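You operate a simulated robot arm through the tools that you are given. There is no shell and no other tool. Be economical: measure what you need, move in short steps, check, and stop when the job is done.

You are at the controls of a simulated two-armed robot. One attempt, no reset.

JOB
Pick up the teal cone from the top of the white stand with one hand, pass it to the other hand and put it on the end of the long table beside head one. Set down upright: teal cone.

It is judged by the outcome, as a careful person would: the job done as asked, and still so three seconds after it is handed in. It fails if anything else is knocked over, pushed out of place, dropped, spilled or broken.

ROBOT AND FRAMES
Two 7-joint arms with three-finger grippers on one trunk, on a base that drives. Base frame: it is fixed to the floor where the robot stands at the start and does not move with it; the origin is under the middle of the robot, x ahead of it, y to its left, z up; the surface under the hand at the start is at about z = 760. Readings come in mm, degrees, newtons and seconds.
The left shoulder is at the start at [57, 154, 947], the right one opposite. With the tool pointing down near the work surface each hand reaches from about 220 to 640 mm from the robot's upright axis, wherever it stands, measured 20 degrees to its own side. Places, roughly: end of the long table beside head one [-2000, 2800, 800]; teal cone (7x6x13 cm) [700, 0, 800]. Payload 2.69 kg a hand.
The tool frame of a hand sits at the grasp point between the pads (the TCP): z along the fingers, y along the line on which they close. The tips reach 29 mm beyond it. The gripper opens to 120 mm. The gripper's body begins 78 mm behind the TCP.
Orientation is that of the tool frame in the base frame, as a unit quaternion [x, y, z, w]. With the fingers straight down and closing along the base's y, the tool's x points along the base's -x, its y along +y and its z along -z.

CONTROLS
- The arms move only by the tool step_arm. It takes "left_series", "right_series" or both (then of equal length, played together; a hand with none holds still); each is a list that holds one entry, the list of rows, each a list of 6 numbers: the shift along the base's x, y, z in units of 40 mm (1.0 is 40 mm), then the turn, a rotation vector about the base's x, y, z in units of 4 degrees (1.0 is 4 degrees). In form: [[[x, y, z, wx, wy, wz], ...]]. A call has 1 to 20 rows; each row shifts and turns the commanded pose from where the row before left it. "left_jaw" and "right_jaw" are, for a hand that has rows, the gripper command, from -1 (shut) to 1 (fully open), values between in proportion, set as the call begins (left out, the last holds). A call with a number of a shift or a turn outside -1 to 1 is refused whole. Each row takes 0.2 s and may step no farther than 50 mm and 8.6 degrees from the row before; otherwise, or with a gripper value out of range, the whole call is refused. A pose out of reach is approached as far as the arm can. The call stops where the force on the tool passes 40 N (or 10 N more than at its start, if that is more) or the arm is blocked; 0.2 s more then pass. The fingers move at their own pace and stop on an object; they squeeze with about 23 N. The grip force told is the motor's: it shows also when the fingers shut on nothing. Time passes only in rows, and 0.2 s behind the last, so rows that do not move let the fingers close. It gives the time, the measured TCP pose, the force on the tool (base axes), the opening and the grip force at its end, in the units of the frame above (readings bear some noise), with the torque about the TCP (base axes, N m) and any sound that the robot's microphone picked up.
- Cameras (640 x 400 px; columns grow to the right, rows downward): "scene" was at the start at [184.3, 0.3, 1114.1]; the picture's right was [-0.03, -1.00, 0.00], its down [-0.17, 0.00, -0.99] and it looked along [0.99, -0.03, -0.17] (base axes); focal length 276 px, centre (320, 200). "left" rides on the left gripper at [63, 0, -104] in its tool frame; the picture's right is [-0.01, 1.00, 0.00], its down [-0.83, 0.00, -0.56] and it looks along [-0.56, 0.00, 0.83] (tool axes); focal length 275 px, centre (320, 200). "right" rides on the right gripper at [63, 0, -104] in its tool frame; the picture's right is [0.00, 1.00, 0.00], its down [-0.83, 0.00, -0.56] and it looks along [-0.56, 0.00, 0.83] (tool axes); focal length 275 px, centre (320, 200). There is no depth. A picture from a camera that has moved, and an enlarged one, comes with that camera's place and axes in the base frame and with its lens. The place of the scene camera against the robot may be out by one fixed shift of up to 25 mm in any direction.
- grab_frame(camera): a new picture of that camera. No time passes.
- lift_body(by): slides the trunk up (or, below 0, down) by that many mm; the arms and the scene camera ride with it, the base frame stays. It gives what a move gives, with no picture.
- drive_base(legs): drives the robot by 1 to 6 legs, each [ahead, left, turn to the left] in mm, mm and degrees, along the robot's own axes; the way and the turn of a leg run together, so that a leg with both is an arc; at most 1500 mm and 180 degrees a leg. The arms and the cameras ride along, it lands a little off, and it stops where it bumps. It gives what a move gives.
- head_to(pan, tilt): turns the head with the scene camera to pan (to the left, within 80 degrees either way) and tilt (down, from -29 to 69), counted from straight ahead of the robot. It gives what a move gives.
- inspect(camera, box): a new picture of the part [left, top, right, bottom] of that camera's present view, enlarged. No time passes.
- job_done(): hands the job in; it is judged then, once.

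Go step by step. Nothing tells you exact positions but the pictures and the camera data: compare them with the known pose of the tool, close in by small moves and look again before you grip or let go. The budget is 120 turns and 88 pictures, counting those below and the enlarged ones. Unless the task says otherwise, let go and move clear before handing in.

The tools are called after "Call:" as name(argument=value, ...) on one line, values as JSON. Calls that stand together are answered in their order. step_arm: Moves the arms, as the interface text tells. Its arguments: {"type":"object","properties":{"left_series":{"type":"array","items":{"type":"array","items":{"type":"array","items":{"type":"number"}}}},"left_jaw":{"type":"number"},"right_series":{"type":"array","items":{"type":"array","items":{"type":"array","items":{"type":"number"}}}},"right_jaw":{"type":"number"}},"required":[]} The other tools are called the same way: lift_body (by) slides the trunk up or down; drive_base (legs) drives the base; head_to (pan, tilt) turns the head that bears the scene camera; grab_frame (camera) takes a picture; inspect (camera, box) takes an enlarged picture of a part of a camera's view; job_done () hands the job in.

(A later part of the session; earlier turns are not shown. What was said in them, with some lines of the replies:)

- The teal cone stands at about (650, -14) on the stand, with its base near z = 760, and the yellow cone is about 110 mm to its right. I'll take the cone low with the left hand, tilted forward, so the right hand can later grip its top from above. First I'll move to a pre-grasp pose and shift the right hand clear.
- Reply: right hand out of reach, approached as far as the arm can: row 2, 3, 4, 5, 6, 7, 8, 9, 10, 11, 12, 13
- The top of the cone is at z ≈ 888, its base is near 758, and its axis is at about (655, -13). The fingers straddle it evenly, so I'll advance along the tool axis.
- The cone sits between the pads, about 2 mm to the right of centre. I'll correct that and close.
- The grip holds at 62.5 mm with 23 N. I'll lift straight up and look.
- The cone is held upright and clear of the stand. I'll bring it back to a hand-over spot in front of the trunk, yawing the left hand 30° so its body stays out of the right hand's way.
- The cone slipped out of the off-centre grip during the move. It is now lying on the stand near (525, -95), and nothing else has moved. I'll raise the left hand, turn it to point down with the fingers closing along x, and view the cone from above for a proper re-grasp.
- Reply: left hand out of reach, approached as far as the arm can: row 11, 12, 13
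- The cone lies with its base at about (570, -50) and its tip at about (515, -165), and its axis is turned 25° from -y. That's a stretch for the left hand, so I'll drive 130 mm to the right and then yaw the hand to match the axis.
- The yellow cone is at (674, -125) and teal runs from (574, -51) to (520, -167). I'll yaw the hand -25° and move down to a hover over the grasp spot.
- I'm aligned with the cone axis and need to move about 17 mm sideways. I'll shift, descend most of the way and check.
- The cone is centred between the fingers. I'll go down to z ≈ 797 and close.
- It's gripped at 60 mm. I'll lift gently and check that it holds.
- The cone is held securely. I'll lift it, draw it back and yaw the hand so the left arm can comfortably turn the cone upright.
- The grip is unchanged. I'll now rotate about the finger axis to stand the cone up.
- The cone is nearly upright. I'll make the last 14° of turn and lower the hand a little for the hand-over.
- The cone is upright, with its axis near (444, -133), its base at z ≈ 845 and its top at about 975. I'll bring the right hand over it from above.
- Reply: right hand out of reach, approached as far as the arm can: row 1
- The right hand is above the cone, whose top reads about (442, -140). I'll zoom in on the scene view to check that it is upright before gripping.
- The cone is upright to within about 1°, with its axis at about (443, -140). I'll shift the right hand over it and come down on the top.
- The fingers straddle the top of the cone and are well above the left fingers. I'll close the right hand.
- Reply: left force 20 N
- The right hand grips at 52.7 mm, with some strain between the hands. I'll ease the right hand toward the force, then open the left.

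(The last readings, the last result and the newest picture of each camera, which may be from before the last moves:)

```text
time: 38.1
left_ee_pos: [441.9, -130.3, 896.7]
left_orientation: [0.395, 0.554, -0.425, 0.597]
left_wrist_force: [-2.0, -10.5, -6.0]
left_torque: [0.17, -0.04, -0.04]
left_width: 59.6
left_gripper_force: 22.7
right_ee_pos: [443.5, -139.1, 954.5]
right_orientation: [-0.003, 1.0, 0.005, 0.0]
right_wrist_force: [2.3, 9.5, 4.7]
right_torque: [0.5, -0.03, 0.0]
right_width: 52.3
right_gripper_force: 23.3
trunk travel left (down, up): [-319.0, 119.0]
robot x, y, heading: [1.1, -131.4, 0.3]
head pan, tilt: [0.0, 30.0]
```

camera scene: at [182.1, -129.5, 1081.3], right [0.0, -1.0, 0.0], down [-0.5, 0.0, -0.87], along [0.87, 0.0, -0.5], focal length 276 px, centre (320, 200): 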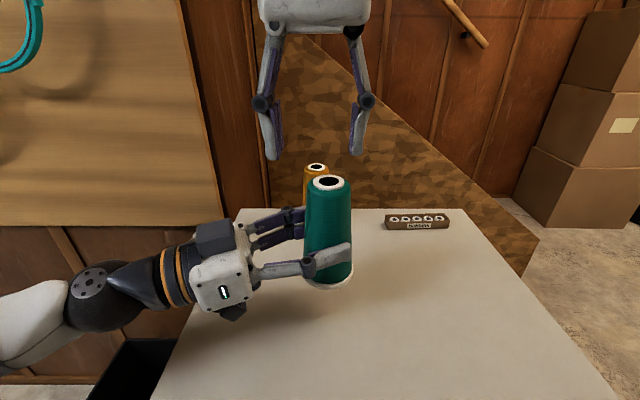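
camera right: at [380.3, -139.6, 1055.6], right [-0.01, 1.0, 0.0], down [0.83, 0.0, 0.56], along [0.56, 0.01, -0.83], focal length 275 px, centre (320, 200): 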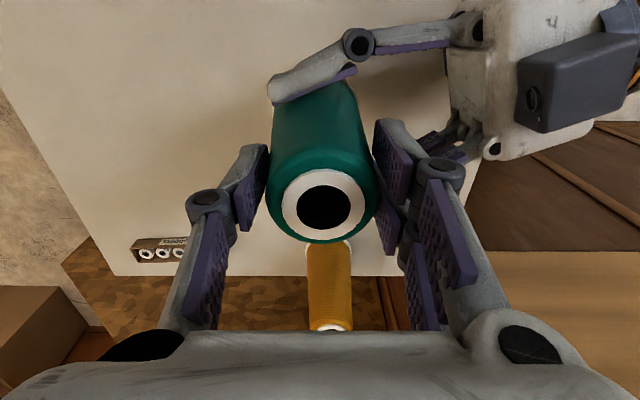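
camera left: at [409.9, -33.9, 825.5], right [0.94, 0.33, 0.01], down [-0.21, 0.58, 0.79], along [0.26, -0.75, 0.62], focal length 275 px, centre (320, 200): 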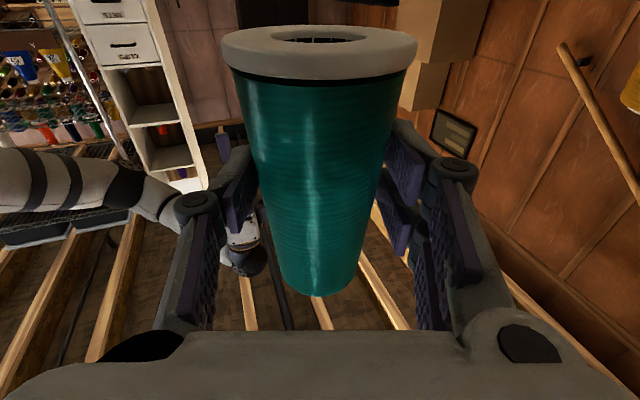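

Call:
step_arm(right_series=[[[0.01, 0.03, 0.02, 0, 0, 0], [0, 0, 0, 0, 0, 0]]])

Call:
step_arm(left_series=[[[0, 0, 0, 0, 0, 0], [0, 0, 0, 0, 0, 0], [0, 0, 0, 0, 0, 0]]], left_jaw=0.4)

Call:
grab_frame(camera="scene")

Call:
grab_frame(camera="right")

```text
time: 38.7
left_ee_pos: [441.9, -130.1, 896.8]
left_orientation: [0.395, 0.554, -0.424, 0.598]
left_wrist_force: [0.9, -17.3, 3.4]
left_torque: [0.35, -0.24, -0.18]
left_width: 59.7
left_gripper_force: 23.1
right_ee_pos: [444.1, -140.0, 954.3]
right_orientation: [-0.001, 1.0, 0.002, 0.001]
right_wrist_force: [-1.2, 17.0, -3.9]
right_torque: [0.63, 0.34, 0.18]
right_width: 52.2
right_gripper_force: 22.7
trunk travel left (down, up): [-319.0, 119.0]
robot x, y, heading: [1.7, -135.5, -0.1]
head pan, tilt: [0.0, 30.0]
```

```text
time: 39.5
left_ee_pos: [442.3, -129.6, 895.9]
left_orientation: [0.395, 0.555, -0.424, 0.597]
left_wrist_force: [0.5, 0.8, 0.8]
left_torque: [-0.02, -0.01, -0.02]
left_width: 84.0
left_gripper_force: 0.0
right_ee_pos: [444.9, -140.3, 954.5]
right_orientation: [-0.001, 1.0, 0.001, 0.002]
right_wrist_force: [-0.2, -0.4, -1.9]
right_torque: [-0.01, 0.01, 0.02]
right_width: 52.2
right_gripper_force: 22.8
trunk travel left (down, up): [-319.0, 119.0]
robot x, y, heading: [0.6, -133.2, -0.0]
head pan, tilt: [0.0, 30.0]
```

```text
54 pictures are left
camera scene: at [182.1, -130.0, 1081.3], right [0.0, -1.0, 0.0], down [-0.5, 0.0, -0.87], along [0.87, 0.0, -0.5], focal length 276 px, centre (320, 200)
```

scene: 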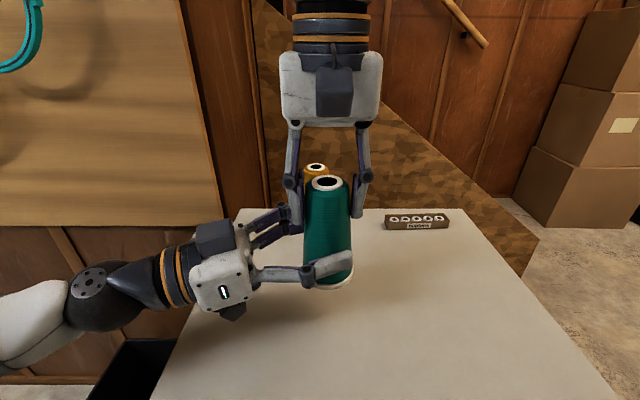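

```text
53 pictures are left
camera right: at [381.2, -141.5, 1058.0], right [-0.01, 1.0, 0.0], down [0.83, 0.0, 0.56], along [0.56, 0.01, -0.83], focal length 275 px, centre (320, 200)
```

right: 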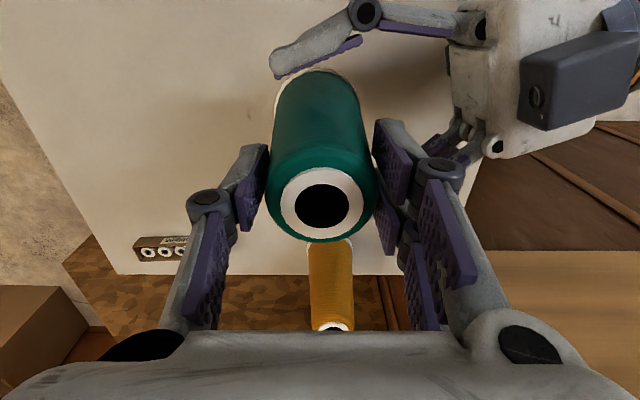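

The right hand alone holds the cone. I'll back the left hand out along its fingers.

Call:
step_arm(left_series=[[[-0.16, 0.47, 0, 0, 0, 0], [-0.2, 0.6, 0, 0, 0, 0], [-0.25, 0.7, 0, 0, 0, 0], [-0.25, 0.7, 0, 0, 0, 0], [-0.25, 0.7, 0, 0, 0, 0]]])

Call:
grab_frame(camera="scene")

```text
time: 40.7
left_ee_pos: [397.1, -4.7, 896.3]
left_orientation: [0.395, 0.554, -0.425, 0.597]
left_wrist_force: [0.1, -0.5, -0.3]
left_torque: [-0.02, -0.02, -0.02]
left_width: 84.1
left_gripper_force: 0.0
right_ee_pos: [445.7, -140.6, 956.3]
right_orientation: [0.0, 1.0, 0.002, 0.002]
right_wrist_force: [-0.3, 0.3, -1.9]
right_torque: [0.01, 0.01, -0.04]
right_width: 52.2
right_gripper_force: 22.9
trunk travel left (down, up): [-319.0, 119.0]
robot x, y, heading: [-0.7, -132.2, -0.0]
head pan, tilt: [0.0, 30.0]
```

```text
52 pictures are left
camera scene: at [181.9, -129.9, 1081.4], right [0.0, -1.0, 0.0], down [-0.5, 0.0, -0.87], along [0.87, 0.0, -0.5], focal length 276 px, centre (320, 200)
```

scene: 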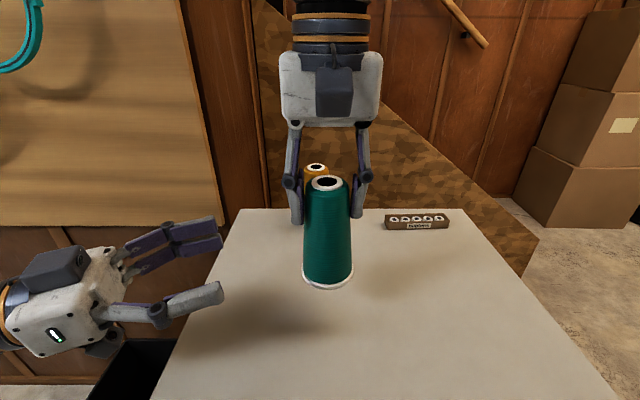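

The hand-over is done. I'll fold the left hand back to a compact downward pose, and then look around to find a way to the long table.

Call:
step_arm(left_series=[[[-0.1, 0.1, 0.12, 0.944, 0.329, 0], [-0.1, 0.1, 0.12, 0.944, 0.329, 0], [-0.1, 0.1, 0.12, 0.944, 0.329, 0], [-0.1, 0.1, 0.12, 0.944, 0.329, 0], [-0.1, 0.1, 0.12, 0.944, 0.329, 0], [-0.1, 0.1, 0.12, 0.944, 0.329, 0], [-0.1, 0.1, 0.12, 0.944, 0.329, 0], [-0.1, 0.1, 0.12, 0.944, 0.329, 0], [-0.1, 0.1, 0.12, 0.944, 0.329, 0], [-0.1, 0.1, 0.12, 0.944, 0.329, 0], [-0.1, 0.1, 0.12, 0.944, 0.329, 0], [-0.1, 0.1, 0.12, 0.944, 0.329, 0], [-0.1, 0.1, 0.12, 0.944, 0.329, 0], [-0.1, 0.1, 0.12, 0.944, 0.329, 0], [-0.1, 0.1, 0.12, 0.944, 0.329, 0], [-0.1, 0.1, 0.12, 0.944, 0.329, 0], [-0.1, 0.1, 0.12, 0.944, 0.329, 0], [-0.1, 0.1, 0.12, 0.944, 0.329, 0], [-0.1, 0.1, 0.12, 0.944, 0.329, 0], [-0.1, 0.1, 0.12, 0.944, 0.329, 0]]])

Call:
head_to(pan=80, tilt=10)

Call:
grab_frame(camera="scene")

Call:
head_to(pan=-80, tilt=15)

Call:
grab_frame(camera="scene")

```text
time: 44.9
left_ee_pos: [318.4, 76.6, 992.9]
left_orientation: [0.574, 0.81, -0.07, 0.099]
left_wrist_force: [-0.2, 0.3, 0.2]
left_torque: [0.04, -0.03, -0.03]
left_width: 83.8
left_gripper_force: 0.0
right_ee_pos: [445.2, -140.9, 953.8]
right_orientation: [0.0, 1.0, 0.002, 0.002]
right_wrist_force: [0.2, 0.3, -1.6]
right_torque: [-0.04, -0.03, 0.0]
right_width: 52.1
right_gripper_force: 23.0
trunk travel left (down, up): [-319.0, 119.0]
robot x, y, heading: [3.7, -132.8, 0.0]
head pan, tilt: [0.0, 30.0]
```

```text
time: 46.5
left_ee_pos: [317.7, 76.5, 991.8]
left_orientation: [0.575, 0.809, -0.071, 0.1]
left_wrist_force: [0.2, 1.4, 0.1]
left_torque: [0.0, 0.04, 0.02]
left_width: 84.0
left_gripper_force: 0.0
right_ee_pos: [444.7, -140.2, 955.6]
right_orientation: [0.0, 1.0, 0.002, 0.002]
right_wrist_force: [0.5, -0.1, -1.5]
right_torque: [-0.04, 0.01, 0.02]
right_width: 52.1
right_gripper_force: 23.1
trunk travel left (down, up): [-319.0, 119.0]
robot x, y, heading: [3.2, -130.6, -0.1]
head pan, tilt: [80.0, 10.0]
```

```text
51 pictures are left
camera scene: at [107.7, -38.6, 1113.6], right [0.98, -0.17, 0.0], down [-0.03, -0.17, -0.98], along [0.17, 0.97, -0.17], focal length 276 px, centre (320, 200)
```

scene: 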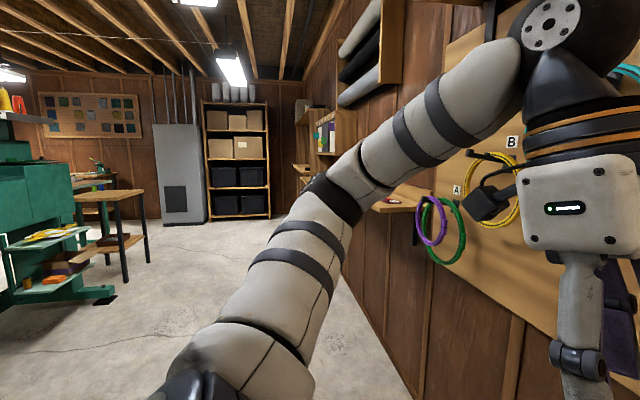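

```text
time: 48.9
left_ee_pos: [318.7, 76.3, 992.1]
left_orientation: [0.574, 0.809, -0.071, 0.099]
left_wrist_force: [-0.3, 0.5, -0.5]
left_torque: [-0.02, 0.0, 0.01]
left_width: 83.9
left_gripper_force: 0.3
right_ee_pos: [445.1, -140.5, 953.6]
right_orientation: [-0.001, 1.0, 0.002, 0.002]
right_wrist_force: [0.4, -0.6, -1.8]
right_torque: [0.0, -0.02, -0.02]
right_width: 52.0
right_gripper_force: 23.0
trunk travel left (down, up): [-319.0, 119.0]
robot x, y, heading: [0.3, -132.0, 0.2]
head pan, tilt: [-80.0, 15.0]
```

```text
50 pictures are left
camera scene: at [108.1, -222.1, 1105.5], right [-0.98, -0.18, 0.0], down [-0.05, 0.25, -0.97], along [0.17, -0.95, -0.26], focal length 276 px, centre (320, 200)
```

scene: 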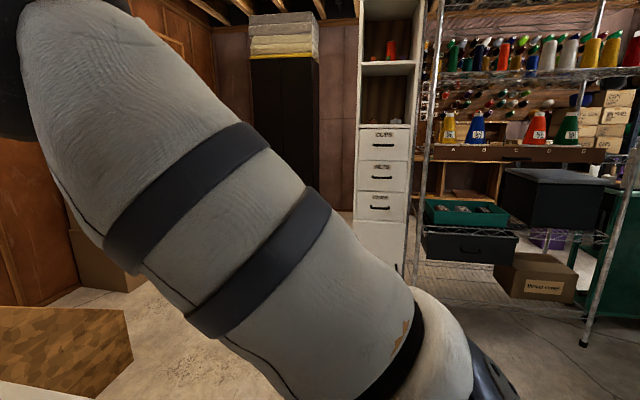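

The long embroidery table and green machine are behind on the left. I'll back away from the stand, turn left and look again.

Call:
drive_base(legs=[[-300, 0, 0], [0, 0, 90]])

Call:
head_to(pan=0, tilt=8)

Call:
grab_frame(camera="scene")

Call:
head_to(pan=60, tilt=10)

Call:
grab_frame(camera="scene")

```text
time: 54.8
left_ee_pos: [-514.8, 185.0, 993.0]
left_orientation: [-0.165, 0.979, 0.021, 0.121]
left_wrist_force: [0.3, -0.4, 0.3]
left_torque: [0.0, -0.02, -0.02]
left_width: 83.7
left_gripper_force: 0.1
right_ee_pos: [-296.9, 311.2, 954.4]
right_orientation: [-0.706, 0.708, 0.002, 0.0]
right_wrist_force: [0.8, 0.3, -1.1]
right_torque: [-0.01, -0.01, -0.01]
right_width: 52.0
right_gripper_force: 23.0
trunk travel left (down, up): [-319.0, 119.0]
robot x, y, heading: [-306.9, -135.6, 89.9]
head pan, tilt: [-80.0, 15.0]
```

```text
time: 56.3
left_ee_pos: [-515.5, 185.0, 992.5]
left_orientation: [-0.165, 0.979, 0.021, 0.121]
left_wrist_force: [0.2, 0.3, -0.2]
left_torque: [0.0, 0.01, 0.04]
left_width: 84.0
left_gripper_force: 0.1
right_ee_pos: [-298.4, 310.2, 954.2]
right_orientation: [-0.707, 0.708, 0.002, 0.0]
right_wrist_force: [0.4, 0.1, -1.4]
right_torque: [-0.02, 0.0, 0.01]
right_width: 52.0
right_gripper_force: 22.8
trunk travel left (down, up): [-319.0, 119.0]
robot x, y, heading: [-301.7, -135.6, 90.0]
head pan, tilt: [0.0, 8.0]
```

```text
49 pictures are left
camera scene: at [-302.5, 49.8, 1116.9], right [1.0, 0.0, 0.0], down [0.0, -0.14, -0.99], along [0.0, 0.99, -0.14], focal length 276 px, centre (320, 200)
```

scene: 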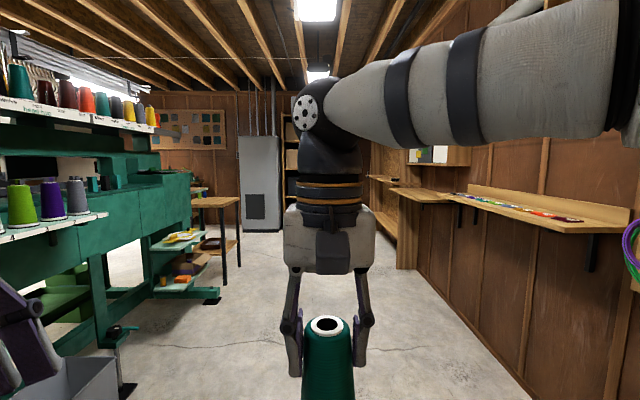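

```text
time: 57.6
left_ee_pos: [-514.4, 184.9, 993.1]
left_orientation: [-0.164, 0.979, 0.021, 0.121]
left_wrist_force: [-0.3, 0.6, 1.0]
left_torque: [0.01, 0.0, 0.01]
left_width: 83.8
left_gripper_force: 0.1
right_ee_pos: [-298.4, 309.9, 955.0]
right_orientation: [-0.706, 0.708, 0.003, 0.0]
right_wrist_force: [-0.1, -0.3, -1.9]
right_torque: [0.02, 0.03, -0.02]
right_width: 51.6
right_gripper_force: 23.2
trunk travel left (down, up): [-319.0, 119.0]
robot x, y, heading: [-309.0, -134.6, 89.9]
head pan, tilt: [60.0, 10.0]
```

```text
48 pictures are left
camera scene: at [-383.1, 3.8, 1113.7], right [0.5, 0.86, 0.0], down [0.15, -0.09, -0.98], along [-0.85, 0.49, -0.17], focal length 276 px, centre (320, 200)
```

scene: 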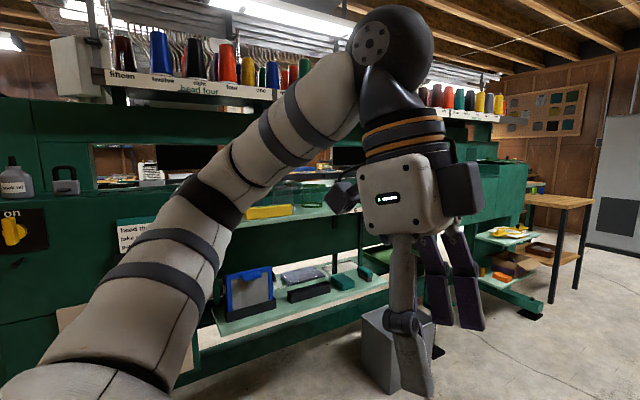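

The machine face runs at x ≈ -1150 on my left and the wall shelf is on my right, with a clear corridor between them. I'll drive up the middle of the corridor and look again.

Call:
drive_base(legs=[[1400, 110, 0]])

Call:
head_to(pan=45, tilt=12)

Call:
grab_frame(camera="scene")

Call:
head_to(pan=15, tilt=12)

Call:
grab_frame(camera="scene")

```text
time: 64.7
left_ee_pos: [-610.7, 1604.6, 993.2]
left_orientation: [-0.157, 0.98, 0.02, 0.121]
left_wrist_force: [0.3, -0.5, 0.2]
left_torque: [0.0, 0.02, -0.02]
left_width: 83.9
left_gripper_force: 0.1
right_ee_pos: [-392.1, 1729.2, 954.6]
right_orientation: [-0.702, 0.712, 0.003, 0.0]
right_wrist_force: [0.4, -0.4, -1.0]
right_torque: [-0.02, -0.02, 0.0]
right_width: 51.5
right_gripper_force: 22.8
trunk travel left (down, up): [-319.0, 119.0]
robot x, y, heading: [-407.8, 1282.3, 89.5]
head pan, tilt: [60.0, 10.0]
```

```text
time: 65.5
left_ee_pos: [-611.3, 1605.2, 991.7]
left_orientation: [-0.157, 0.98, 0.02, 0.121]
left_wrist_force: [-0.3, 0.4, 0.3]
left_torque: [0.0, 0.01, -0.04]
left_width: 83.8
left_gripper_force: 0.0
right_ee_pos: [-391.7, 1728.4, 954.3]
right_orientation: [-0.701, 0.713, 0.003, 0.001]
right_wrist_force: [-0.2, 0.5, -1.1]
right_torque: [0.01, 0.01, 0.01]
right_width: 51.3
right_gripper_force: 23.0
trunk travel left (down, up): [-319.0, 119.0]
robot x, y, heading: [-403.3, 1284.7, 89.4]
head pan, tilt: [45.0, 12.0]
```

```text
47 pictures are left
camera scene: at [-467.0, 1442.2, 1110.4], right [0.72, 0.7, 0.0], down [0.14, -0.15, -0.98], along [-0.68, 0.7, -0.21], focal length 276 px, centre (320, 200)
```

scene: 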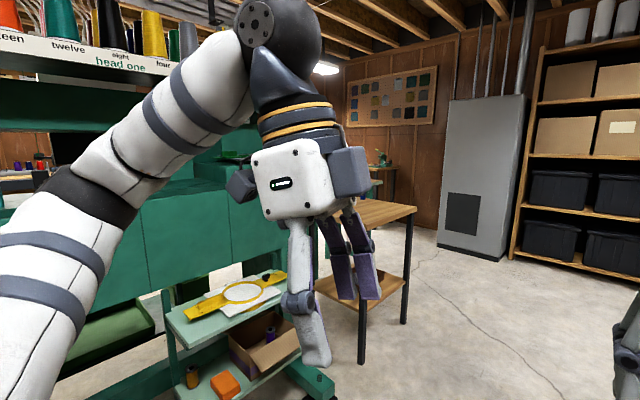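

```text
time: 66.4
left_ee_pos: [-610.1, 1605.0, 992.8]
left_orientation: [-0.157, 0.98, 0.019, 0.121]
left_wrist_force: [0.0, 0.1, -0.4]
left_torque: [-0.01, -0.03, -0.06]
left_width: 84.2
left_gripper_force: 0.1
right_ee_pos: [-391.1, 1728.0, 955.1]
right_orientation: [-0.702, 0.712, 0.003, 0.0]
right_wrist_force: [0.3, -0.7, -1.4]
right_torque: [-0.01, 0.0, 0.02]
right_width: 51.3
right_gripper_force: 23.9
trunk travel left (down, up): [-319.0, 119.0]
robot x, y, heading: [-407.5, 1282.6, 89.4]
head pan, tilt: [15.0, 12.0]
```

```text
46 pictures are left
camera scene: at [-424.8, 1465.7, 1110.4], right [0.97, 0.25, 0.0], down [0.05, -0.2, -0.98], along [-0.24, 0.95, -0.21], focal length 276 px, centre (320, 200)
```

scene: 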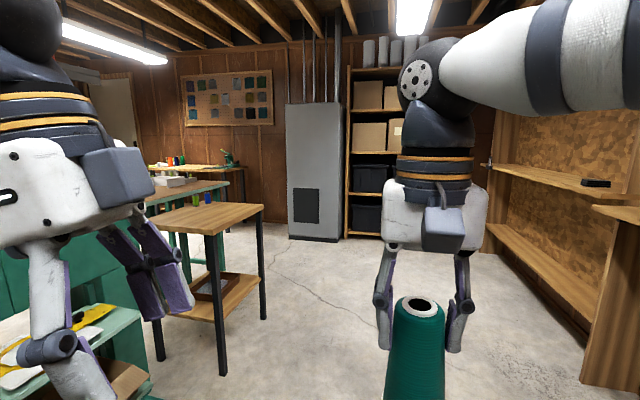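

"Head one" is at this near end of the machine, and the long teal-topped table runs behind the small wooden table. I'll drive past the small table and turn to face the long table's end.

Call:
drive_base(legs=[[1500, 0, 0], [0, 0, 45]])

Call:
head_to(pan=5, tilt=12)

Call:
grab_frame(camera="scene")

Call:
head_to(pan=60, tilt=12)

Call:
grab_frame(camera="scene")

```text
time: 75.8
left_ee_pos: [-748.8, 2860.3, 992.8]
left_orientation: [-0.515, 0.848, 0.064, 0.105]
left_wrist_force: [0.0, 0.2, -0.6]
left_torque: [-0.01, -0.02, -0.02]
left_width: 84.0
left_gripper_force: 0.1
right_ee_pos: [-676.4, 3101.7, 955.3]
right_orientation: [0.918, -0.396, -0.003, 0.001]
right_wrist_force: [-0.2, -1.0, -2.2]
right_torque: [0.03, 0.04, 0.0]
right_width: 51.1
right_gripper_force: 23.1
trunk travel left (down, up): [-319.0, 119.0]
robot x, y, heading: [-378.9, 2769.5, 133.4]
head pan, tilt: [15.0, 12.0]
```

```text
time: 76.6
left_ee_pos: [-747.7, 2860.0, 992.1]
left_orientation: [-0.515, 0.848, 0.064, 0.106]
left_wrist_force: [0.9, 0.5, 0.7]
left_torque: [0.0, 0.0, 0.02]
left_width: 84.0
left_gripper_force: 0.0
right_ee_pos: [-677.9, 3100.6, 954.3]
right_orientation: [0.919, -0.395, -0.003, 0.001]
right_wrist_force: [-0.3, -0.2, -1.6]
right_torque: [0.01, -0.02, -0.01]
right_width: 51.0
right_gripper_force: 23.0
trunk travel left (down, up): [-319.0, 119.0]
robot x, y, heading: [-373.8, 2770.7, 133.5]
head pan, tilt: [5.0, 12.0]
```

```text
45 pictures are left
camera scene: at [-505.2, 2901.1, 1110.4], right [0.66, 0.75, 0.0], down [0.16, -0.14, -0.98], along [-0.73, 0.65, -0.21], focal length 276 px, centre (320, 200)
```

scene: 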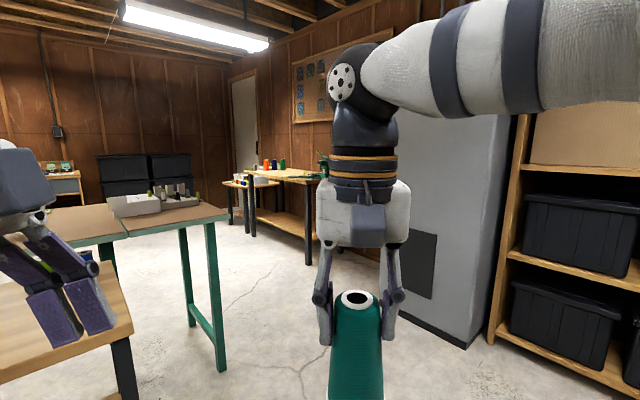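

```text
time: 77.8
left_ee_pos: [-748.4, 2859.8, 992.0]
left_orientation: [-0.516, 0.848, 0.064, 0.105]
left_wrist_force: [0.4, -0.1, -0.1]
left_torque: [-0.02, 0.0, -0.04]
left_width: 84.1
left_gripper_force: 0.0
right_ee_pos: [-677.4, 3100.8, 954.9]
right_orientation: [0.918, -0.395, -0.002, 0.0]
right_wrist_force: [0.9, 0.0, -1.8]
right_torque: [0.0, 0.02, -0.01]
right_width: 51.0
right_gripper_force: 23.4
trunk travel left (down, up): [-319.0, 119.0]
robot x, y, heading: [-375.0, 2774.2, 133.3]
head pan, tilt: [60.0, 12.0]
```

```text
44 pictures are left
camera scene: at [-526.2, 2817.7, 1110.4], right [-0.23, 0.97, 0.0], down [0.2, 0.05, -0.98], along [-0.95, -0.23, -0.21], focal length 276 px, centre (320, 200)
```

scene: 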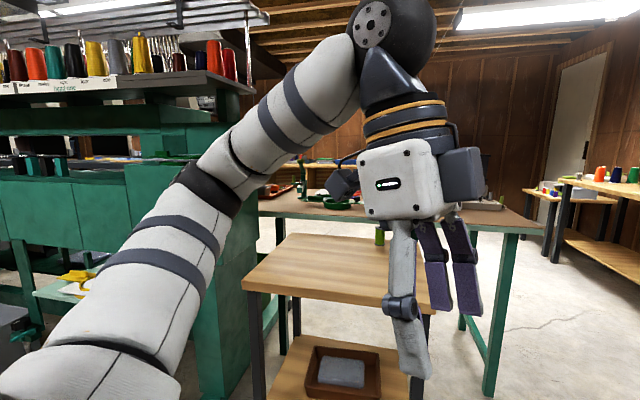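

The brown-topped long table ends at about (-1650, 3390), and a white tray stands near (-2025, 3170). The small wooden table is in front of it at y < 2890. I'll raise the trunk for clearance, drive to the front of the free section and look down at it.

Call:
lift_body(by=100)

Call:
drive_base(legs=[[850, 271, 0], [0, 0, 46.5]])

Call:
head_to(pan=20, tilt=28)

Call:
grab_frame(camera="scene")

Call:
grab_frame(camera="left")

Call:
grab_frame(camera="right")

```text
time: 79.1
left_ee_pos: [-749.6, 2860.4, 1091.8]
left_orientation: [-0.515, 0.848, 0.063, 0.105]
left_wrist_force: [-0.7, 0.1, 0.1]
left_torque: [-0.02, -0.01, -0.03]
left_width: 84.1
left_gripper_force: 0.1
right_ee_pos: [-678.0, 3101.1, 1052.5]
right_orientation: [0.919, -0.395, -0.001, 0.001]
right_wrist_force: [-0.2, 0.2, -1.9]
right_torque: [0.01, -0.01, 0.03]
right_width: 51.3
right_gripper_force: 22.7
trunk travel left (down, up): [-419.0, 19.0]
robot x, y, heading: [-376.5, 2770.7, 133.6]
head pan, tilt: [60.0, 12.0]
```

```text
time: 86.0
left_ee_pos: [-1492.3, 3007.8, 1093.2]
left_orientation: [0.804, -0.581, -0.1, -0.072]
left_wrist_force: [-0.1, -0.4, 0.7]
left_torque: [0.0, -0.02, 0.0]
left_width: 83.9
left_gripper_force: 0.1
right_ee_pos: [-1613.8, 3225.3, 1054.9]
right_orientation: [1.0, -0.008, -0.001, 0.002]
right_wrist_force: [-0.2, -0.8, -1.7]
right_torque: [-0.02, 0.01, 0.02]
right_width: 50.8
right_gripper_force: 23.4
trunk travel left (down, up): [-419.0, 19.0]
robot x, y, heading: [-1169.7, 3211.5, 179.1]
head pan, tilt: [60.0, 12.0]
```

```text
time: 87.0
left_ee_pos: [-1492.7, 3006.8, 1092.4]
left_orientation: [0.805, -0.581, -0.099, -0.071]
left_wrist_force: [-0.5, 0.5, 1.0]
left_torque: [0.02, 0.03, 0.02]
left_width: 84.1
left_gripper_force: 0.0
right_ee_pos: [-1614.2, 3227.1, 1054.3]
right_orientation: [1.0, -0.006, -0.001, 0.001]
right_wrist_force: [0.4, 1.4, -1.6]
right_torque: [-0.01, 0.0, 0.0]
right_width: 50.7
right_gripper_force: 23.1
trunk travel left (down, up): [-419.0, 19.0]
robot x, y, heading: [-1174.0, 3213.2, 179.1]
head pan, tilt: [20.0, 28.0]
```

```text
43 pictures are left
camera scene: at [-1279.2, 3185.1, 1200.8], right [-0.33, 0.94, 0.0], down [0.44, 0.15, -0.88], along [-0.83, -0.29, -0.47], focal length 276 px, centre (320, 200)
```

scene: 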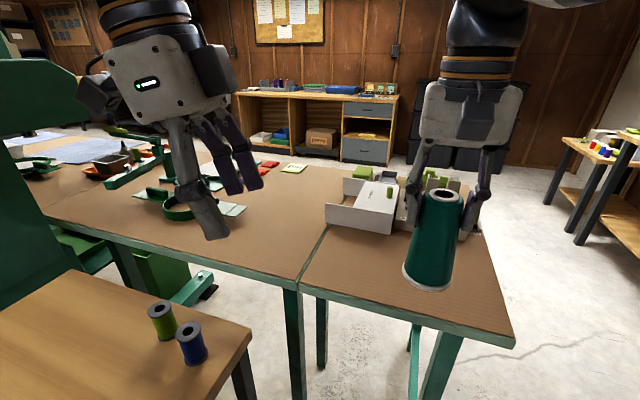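

```text
42 pictures are left
camera left: at [-1465.1, 2926.5, 1178.8], right [-0.95, -0.31, 0.0], down [-0.21, 0.64, 0.74], along [-0.23, 0.71, -0.67], focal length 275 px, centre (320, 200)
```

left: 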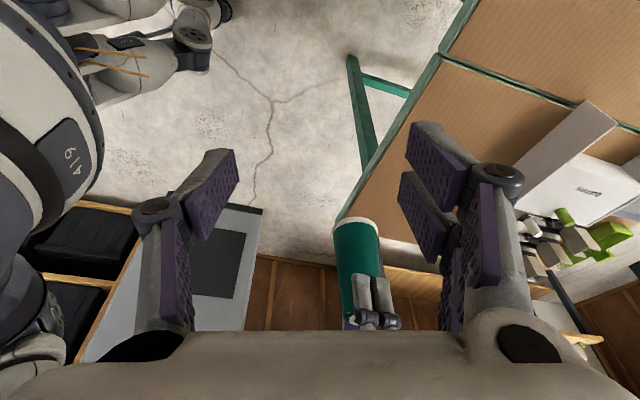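

```text
41 pictures are left
camera right: at [-1550.9, 3226.3, 1157.9], right [-0.01, -1.0, 0.0], down [-0.83, 0.01, 0.56], along [-0.56, 0.0, -0.83], focal length 275 px, centre (320, 200)
```

right: 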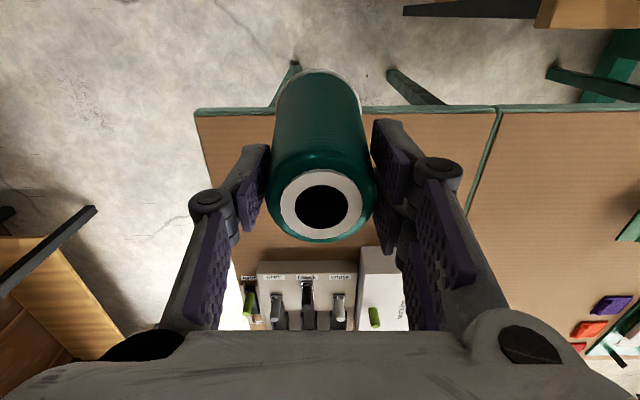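

The section left of the seam (y < 2990) has clear board near (-1800, 2890), close to the given place. I'll move closer, check, then turn so the right hand can reach it.

Call:
drive_base(legs=[[140, -30, 0]])

Call:
head_to(pan=75, tilt=40)

Call:
grab_frame(camera="scene")

```text
time: 88.4
left_ee_pos: [-1627.3, 3039.6, 1092.8]
left_orientation: [0.804, -0.581, -0.1, -0.072]
left_wrist_force: [-1.0, 0.7, 0.2]
left_torque: [-0.01, -0.03, 0.02]
left_width: 83.9
left_gripper_force: 0.1
right_ee_pos: [-1751.4, 3258.8, 1054.5]
right_orientation: [1.0, -0.008, -0.002, 0.002]
right_wrist_force: [-0.6, 0.9, -1.7]
right_torque: [0.0, -0.03, 0.02]
right_width: 50.5
right_gripper_force: 23.0
trunk travel left (down, up): [-419.0, 19.0]
robot x, y, heading: [-1306.7, 3243.1, 178.9]
head pan, tilt: [20.0, 28.0]
```

```text
time: 89.6
left_ee_pos: [-1628.2, 3039.6, 1092.7]
left_orientation: [0.805, -0.581, -0.099, -0.072]
left_wrist_force: [0.4, -0.7, 1.0]
left_torque: [-0.01, -0.02, -0.02]
left_width: 84.2
left_gripper_force: 0.0
right_ee_pos: [-1749.9, 3258.0, 1055.4]
right_orientation: [1.0, -0.007, -0.001, 0.001]
right_wrist_force: [0.4, 0.2, -1.9]
right_torque: [0.01, 0.0, -0.02]
right_width: 50.5
right_gripper_force: 23.0
trunk travel left (down, up): [-419.0, 19.0]
robot x, y, heading: [-1306.9, 3240.9, 178.9]
head pan, tilt: [75.0, 40.0]
```

```text
40 pictures are left
camera scene: at [-1352.4, 3165.0, 1182.3], right [-0.96, 0.27, 0.0], down [0.18, 0.62, -0.77], along [-0.21, -0.74, -0.64], focal length 276 px, centre (320, 200)
```

scene: 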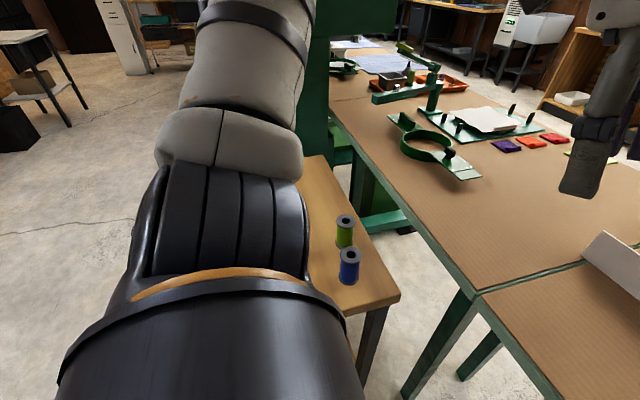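

The spot around (-1785, 2905) is clear. The grip has crept from 52.7 to 50.5 mm, so I shouldn't linger. I'll turn left so the target is in front of the right hand.

Call:
drive_base(legs=[[0, 0, 53]])

Call:
grab_frame(camera="right")

```text
time: 92.4
left_ee_pos: [-1337.8, 2863.7, 1093.4]
left_orientation: [0.979, -0.163, -0.121, -0.021]
left_wrist_force: [0.1, 0.3, 0.0]
left_torque: [-0.01, 0.02, 0.0]
left_width: 83.9
left_gripper_force: 0.1
right_ee_pos: [-1586.7, 2897.2, 1054.6]
right_orientation: [0.899, 0.439, -0.001, 0.002]
right_wrist_force: [-0.5, -0.5, -1.0]
right_torque: [-0.01, 0.0, -0.02]
right_width: 50.5
right_gripper_force: 22.6
trunk travel left (down, up): [-419.0, 19.0]
robot x, y, heading: [-1306.1, 3243.9, -128.3]
head pan, tilt: [75.0, 40.0]
```

```text
39 pictures are left
camera right: at [-1547.9, 2949.0, 1157.8], right [0.79, -0.61, 0.0], down [-0.51, -0.65, 0.56], along [-0.34, -0.44, -0.83], focal length 275 px, centre (320, 200)
```

right: 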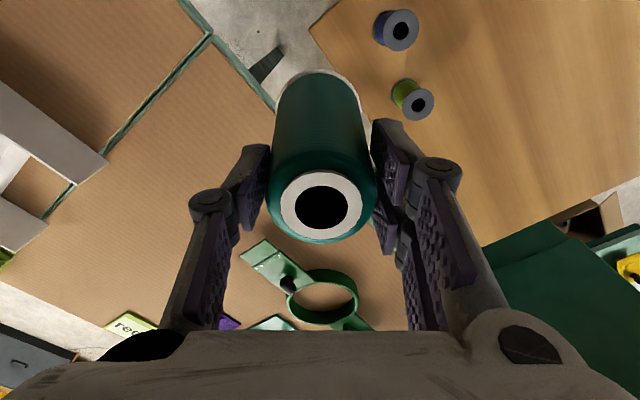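

The cone has slid about 8 mm in the grip, so its base is about 117 mm below the TCP. I'll move across to the spot while lowering partway.

Call:
step_arm(right_series=[[[-0.3, 0.01, 0, 0, 0, 0], [-0.5, 0.02, -0.1, 0, 0, 0], [-0.6, 0.02, -0.3, 0, 0, 0], [-0.6, 0.02, -0.3, 0, 0, 0], [-0.6, 0.02, -0.3, 0, 0, 0], [-0.6, 0.02, -0.3, 0, 0, 0], [-0.6, 0.02, -0.3, 0, 0, 0], [-0.6, 0.02, -0.3, 0, 0, 0], [-0.4, 0.02, -0.2, 0, 0, 0], [-0.15, 0, -0.1, 0, 0, 0]]])

Call:
head_to(pan=-20, tilt=30)

Call:
grab_frame(camera="scene")

Call:
grab_frame(camera="right")

```text
time: 94.6
left_ee_pos: [-1337.6, 2863.8, 1092.7]
left_orientation: [0.979, -0.163, -0.121, -0.02]
left_wrist_force: [1.2, -0.3, 0.2]
left_torque: [0.01, 0.0, -0.01]
left_width: 84.1
left_gripper_force: 0.0
right_ee_pos: [-1785.9, 2905.1, 966.4]
right_orientation: [0.899, 0.437, 0.0, 0.002]
right_wrist_force: [-0.8, 0.7, -0.5]
right_torque: [0.03, -0.04, 0.01]
right_width: 50.4
right_gripper_force: 23.0
trunk travel left (down, up): [-419.0, 19.0]
robot x, y, heading: [-1306.7, 3241.9, -128.1]
head pan, tilt: [75.0, 40.0]
```

```text
time: 96.3
left_ee_pos: [-1338.4, 2863.6, 1092.9]
left_orientation: [0.979, -0.163, -0.121, -0.02]
left_wrist_force: [-0.5, -0.2, 0.2]
left_torque: [-0.04, 0.0, -0.01]
left_width: 83.9
left_gripper_force: 0.0
right_ee_pos: [-1786.1, 2905.1, 966.9]
right_orientation: [0.899, 0.438, -0.001, 0.002]
right_wrist_force: [0.9, 0.3, -1.1]
right_torque: [-0.01, -0.02, 0.0]
right_width: 50.3
right_gripper_force: 22.5
trunk travel left (down, up): [-419.0, 19.0]
robot x, y, heading: [-1305.9, 3243.2, -128.1]
head pan, tilt: [-20.0, 30.0]
```

```text
38 pictures are left
camera scene: at [-1395.8, 3177.9, 1197.6], right [-0.53, 0.85, 0.0], down [0.42, 0.26, -0.87], along [-0.73, -0.46, -0.5], focal length 276 px, centre (320, 200)
```

scene: 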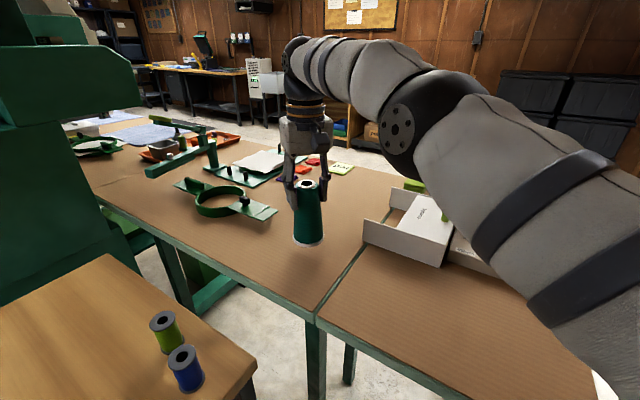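

```text
37 pictures are left
camera right: at [-1746.2, 2956.0, 1070.2], right [0.79, -0.61, 0.0], down [-0.51, -0.65, 0.56], along [-0.34, -0.44, -0.83], focal length 275 px, centre (320, 200)
```

right: 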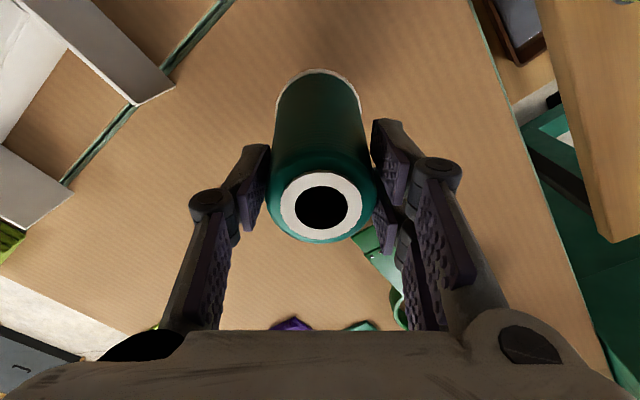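

The spot below is clear. I'll lower to just above the surface.

Call:
step_arm(right_series=[[[0, 0, -0.3, 0, 0, 0], [0, 0, -0.3, 0, 0, 0], [0, 0, -0.25, 0, 0, 0], [0, 0, -0.2, 0, 0, 0], [0, 0, 0, 0, 0, 0]]])

Call:
inspect(camera="scene", box=[230, 140, 390, 280])

```text
time: 97.5
left_ee_pos: [-1336.2, 2866.6, 1094.5]
left_orientation: [0.979, -0.162, -0.122, -0.018]
left_wrist_force: [-0.5, -0.1, 0.7]
left_torque: [-0.01, 0.01, 0.02]
left_width: 83.9
left_gripper_force: 0.1
right_ee_pos: [-1783.9, 2907.9, 928.3]
right_orientation: [0.899, 0.439, -0.004, 0.003]
right_wrist_force: [-2.5, 2.3, 27.0]
right_torque: [-0.01, 0.14, 0.41]
right_width: 50.2
right_gripper_force: 23.1
trunk travel left (down, up): [-419.0, 19.0]
robot x, y, heading: [-1305.9, 3244.5, -128.2]
head pan, tilt: [-20.0, 30.0]
```

```text
2.86 times, centred on (310, 210) of scene
camera zoom: at [-1394.1, 3179.7, 1198.1], right [-0.53, 0.85, 0.0], down [0.42, 0.26, -0.87], along [-0.74, -0.46, -0.5], focal length 790 px, centre (349, 171)
```

zoom: 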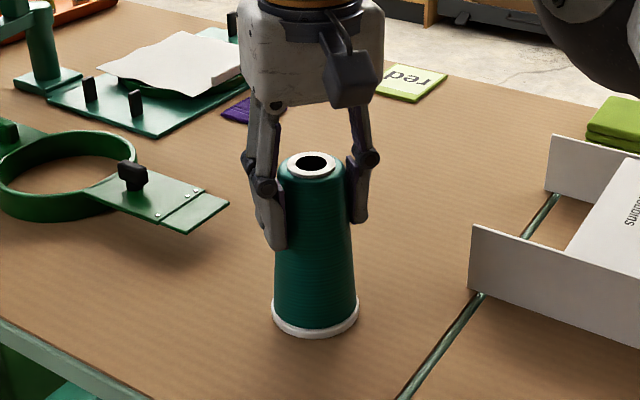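

The cone has touched down with 27 N. I'll ease up slightly, then check it is seated before letting go.

Call:
step_arm(right_series=[[[0, 0, 0.04, 0, 0, 0], [0, 0, 0, 0, 0, 0]]])

Call:
inspect(camera="scene", box=[270, 160, 350, 260])

```text
time: 98.1
left_ee_pos: [-1336.7, 2865.5, 1094.3]
left_orientation: [0.979, -0.163, -0.122, -0.02]
left_wrist_force: [-0.2, 0.5, -0.3]
left_torque: [-0.04, -0.04, -0.01]
left_width: 84.2
left_gripper_force: 0.0
right_ee_pos: [-1784.2, 2906.3, 928.1]
right_orientation: [0.899, 0.439, -0.002, 0.003]
right_wrist_force: [-1.7, 2.2, 25.1]
right_torque: [-0.03, 0.21, 0.24]
right_width: 49.9
right_gripper_force: 23.2
trunk travel left (down, up): [-419.0, 19.0]
robot x, y, heading: [-1304.9, 3244.5, -128.0]
head pan, tilt: [-20.0, 30.0]
```

```text
4.00 times, centred on (310, 210) of scene
camera zoom: at [-1394.4, 3179.4, 1197.9], right [-0.53, 0.85, 0.0], down [0.42, 0.26, -0.87], along [-0.74, -0.46, -0.5], focal length 1106 px, centre (360, 160)
```

zoom: 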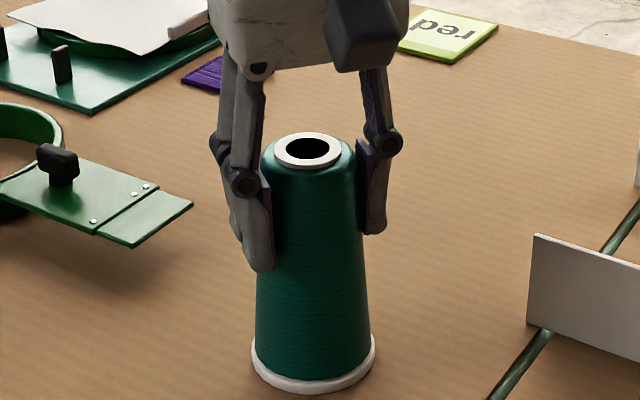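

Call:
step_arm(right_series=[[[0, 0, 0.1, 0, 0, 0], [0, 0, 0, 0, 0, 0]]])

```text
time: 98.7
left_ee_pos: [-1337.8, 2864.5, 1091.5]
left_orientation: [0.979, -0.163, -0.122, -0.022]
left_wrist_force: [0.0, 0.5, -0.2]
left_torque: [-0.01, -0.01, -0.02]
left_width: 84.0
left_gripper_force: 0.1
right_ee_pos: [-1783.5, 2905.0, 927.6]
right_orientation: [0.899, 0.439, 0.0, 0.001]
right_wrist_force: [1.8, 0.4, 3.5]
right_torque: [0.02, 0.06, 0.01]
right_width: 49.6
right_gripper_force: 22.9
trunk travel left (down, up): [-419.0, 19.0]
robot x, y, heading: [-1305.5, 3244.9, -128.0]
head pan, tilt: [-20.0, 30.0]
```

The contact load is down to 3.5 N with the base on the table. I'll open the right hand gently.

Call:
step_arm(right_series=[[[0, 0, 0, 0, 0, 0], [0, 0, 0, 0, 0, 0]]], right_jaw=-0.05)

Call:
step_arm(right_series=[[[0, 0, 0, 0, 0, 0], [0, 0, 0, 0, 0, 0], [0, 0, 0, 0, 0, 0]]], right_jaw=0.4)

Call:
inspect(camera="scene", box=[270, 160, 350, 260])

Call:
grab_frame(camera="right")

```text
time: 99.3
left_ee_pos: [-1337.6, 2863.1, 1093.3]
left_orientation: [0.979, -0.163, -0.121, -0.021]
left_wrist_force: [0.3, -0.9, 0.4]
left_torque: [0.0, 0.01, -0.04]
left_width: 84.0
left_gripper_force: 0.1
right_ee_pos: [-1785.5, 2905.7, 929.4]
right_orientation: [0.898, 0.439, 0.0, 0.002]
right_wrist_force: [0.0, -0.6, 0.0]
right_torque: [0.0, -0.02, 0.0]
right_width: 57.3
right_gripper_force: 0.0
trunk travel left (down, up): [-419.0, 19.0]
robot x, y, heading: [-1307.3, 3243.5, -127.9]
head pan, tilt: [-20.0, 30.0]
```

```text
time: 100.1
left_ee_pos: [-1338.1, 2863.7, 1092.9]
left_orientation: [0.979, -0.163, -0.121, -0.02]
left_wrist_force: [-0.7, -0.1, 0.3]
left_torque: [-0.01, -0.01, 0.0]
left_width: 83.8
left_gripper_force: 0.1
right_ee_pos: [-1784.9, 2905.7, 929.7]
right_orientation: [0.899, 0.438, -0.001, 0.003]
right_wrist_force: [-0.4, -0.5, 0.5]
right_torque: [0.0, 0.0, -0.01]
right_width: 84.1
right_gripper_force: 0.0
trunk travel left (down, up): [-419.0, 19.0]
robot x, y, heading: [-1308.5, 3243.6, -128.1]
head pan, tilt: [-20.0, 30.0]
```

```text
4.00 times, centred on (310, 210) of scene
camera zoom: at [-1395.7, 3178.0, 1197.6], right [-0.53, 0.85, 0.0], down [0.42, 0.26, -0.87], along [-0.73, -0.46, -0.5], focal length 1106 px, centre (360, 160)
```

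zoom: 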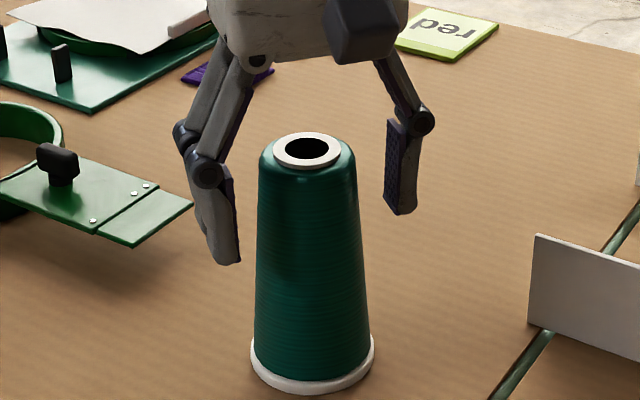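

```text
33 pictures are left
camera right: at [-1746.6, 2955.5, 1033.4], right [0.79, -0.61, 0.0], down [-0.51, -0.65, 0.56], along [-0.34, -0.44, -0.83], focal length 275 px, centre (320, 200)
```

right: 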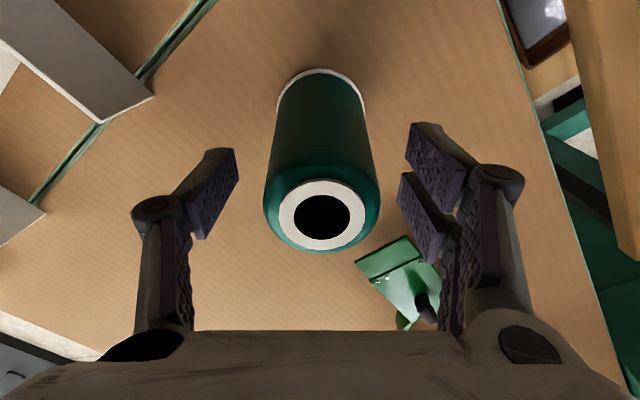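

The cone stands free and upright. I'll raise the hand straight up and clear.

Call:
step_arm(right_series=[[[0, 0, 0.4, 0, 0, 0], [0, 0, 0.6, 0, 0, 0], [0, 0, 0.7, 0, 0, 0], [0, 0, 0.7, 0, 0, 0], [0.5, 0, 0.3, 0, 0, 0], [0.6, 0, 0, 0, 0, 0], [0.6, 0, 0, 0, 0, 0]]])

Call:
grab_frame(camera="scene")

```text
time: 101.7
left_ee_pos: [-1337.9, 2864.9, 1093.6]
left_orientation: [0.979, -0.163, -0.122, -0.02]
left_wrist_force: [0.1, 0.2, 0.7]
left_torque: [0.01, 0.0, 0.0]
left_width: 84.0
left_gripper_force: 0.1
right_ee_pos: [-1708.2, 2916.4, 1035.6]
right_orientation: [0.899, 0.438, -0.002, 0.003]
right_wrist_force: [0.4, -0.3, 0.1]
right_torque: [-0.04, 0.0, 0.03]
right_width: 84.0
right_gripper_force: 0.0
right hand out of reach, approached as far as the arm can: row 3, 4
trunk travel left (down, up): [-419.0, 19.0]
robot x, y, heading: [-1305.5, 3246.5, -128.2]
head pan, tilt: [-20.0, 30.0]
```

```text
32 pictures are left
camera scene: at [-1395.2, 3178.1, 1197.7], right [-0.53, 0.85, 0.0], down [0.42, 0.26, -0.87], along [-0.74, -0.46, -0.5], focal length 276 px, centre (320, 200)
```

scene: 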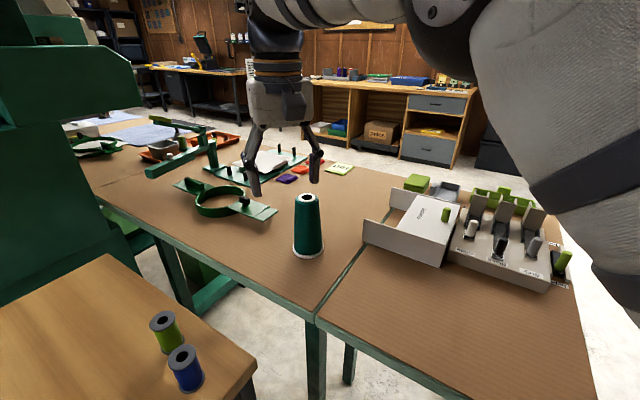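

The teal cone stands upright on the end section of the long table, both hands are clear of it, and nothing else has been disturbed. I'll hand the job in now.

Call:
job_done()

```text
The job is handed in.
```

The teal cone is standing upright on the end section of the long table beside head one, at about (-1785, 2905), roughly 240 mm from the place you gave. I've handed the job in.

- **Dropped once:** the cone slipped out of the left hand's first grip and fell onto its side on the stand. I re-gripped it there, turned it upright, and passed it from the left hand to the right in mid-air.
- **Everything else:** in the pictures I took, nothing else was knocked over or moved, and no bump was reported while driving.
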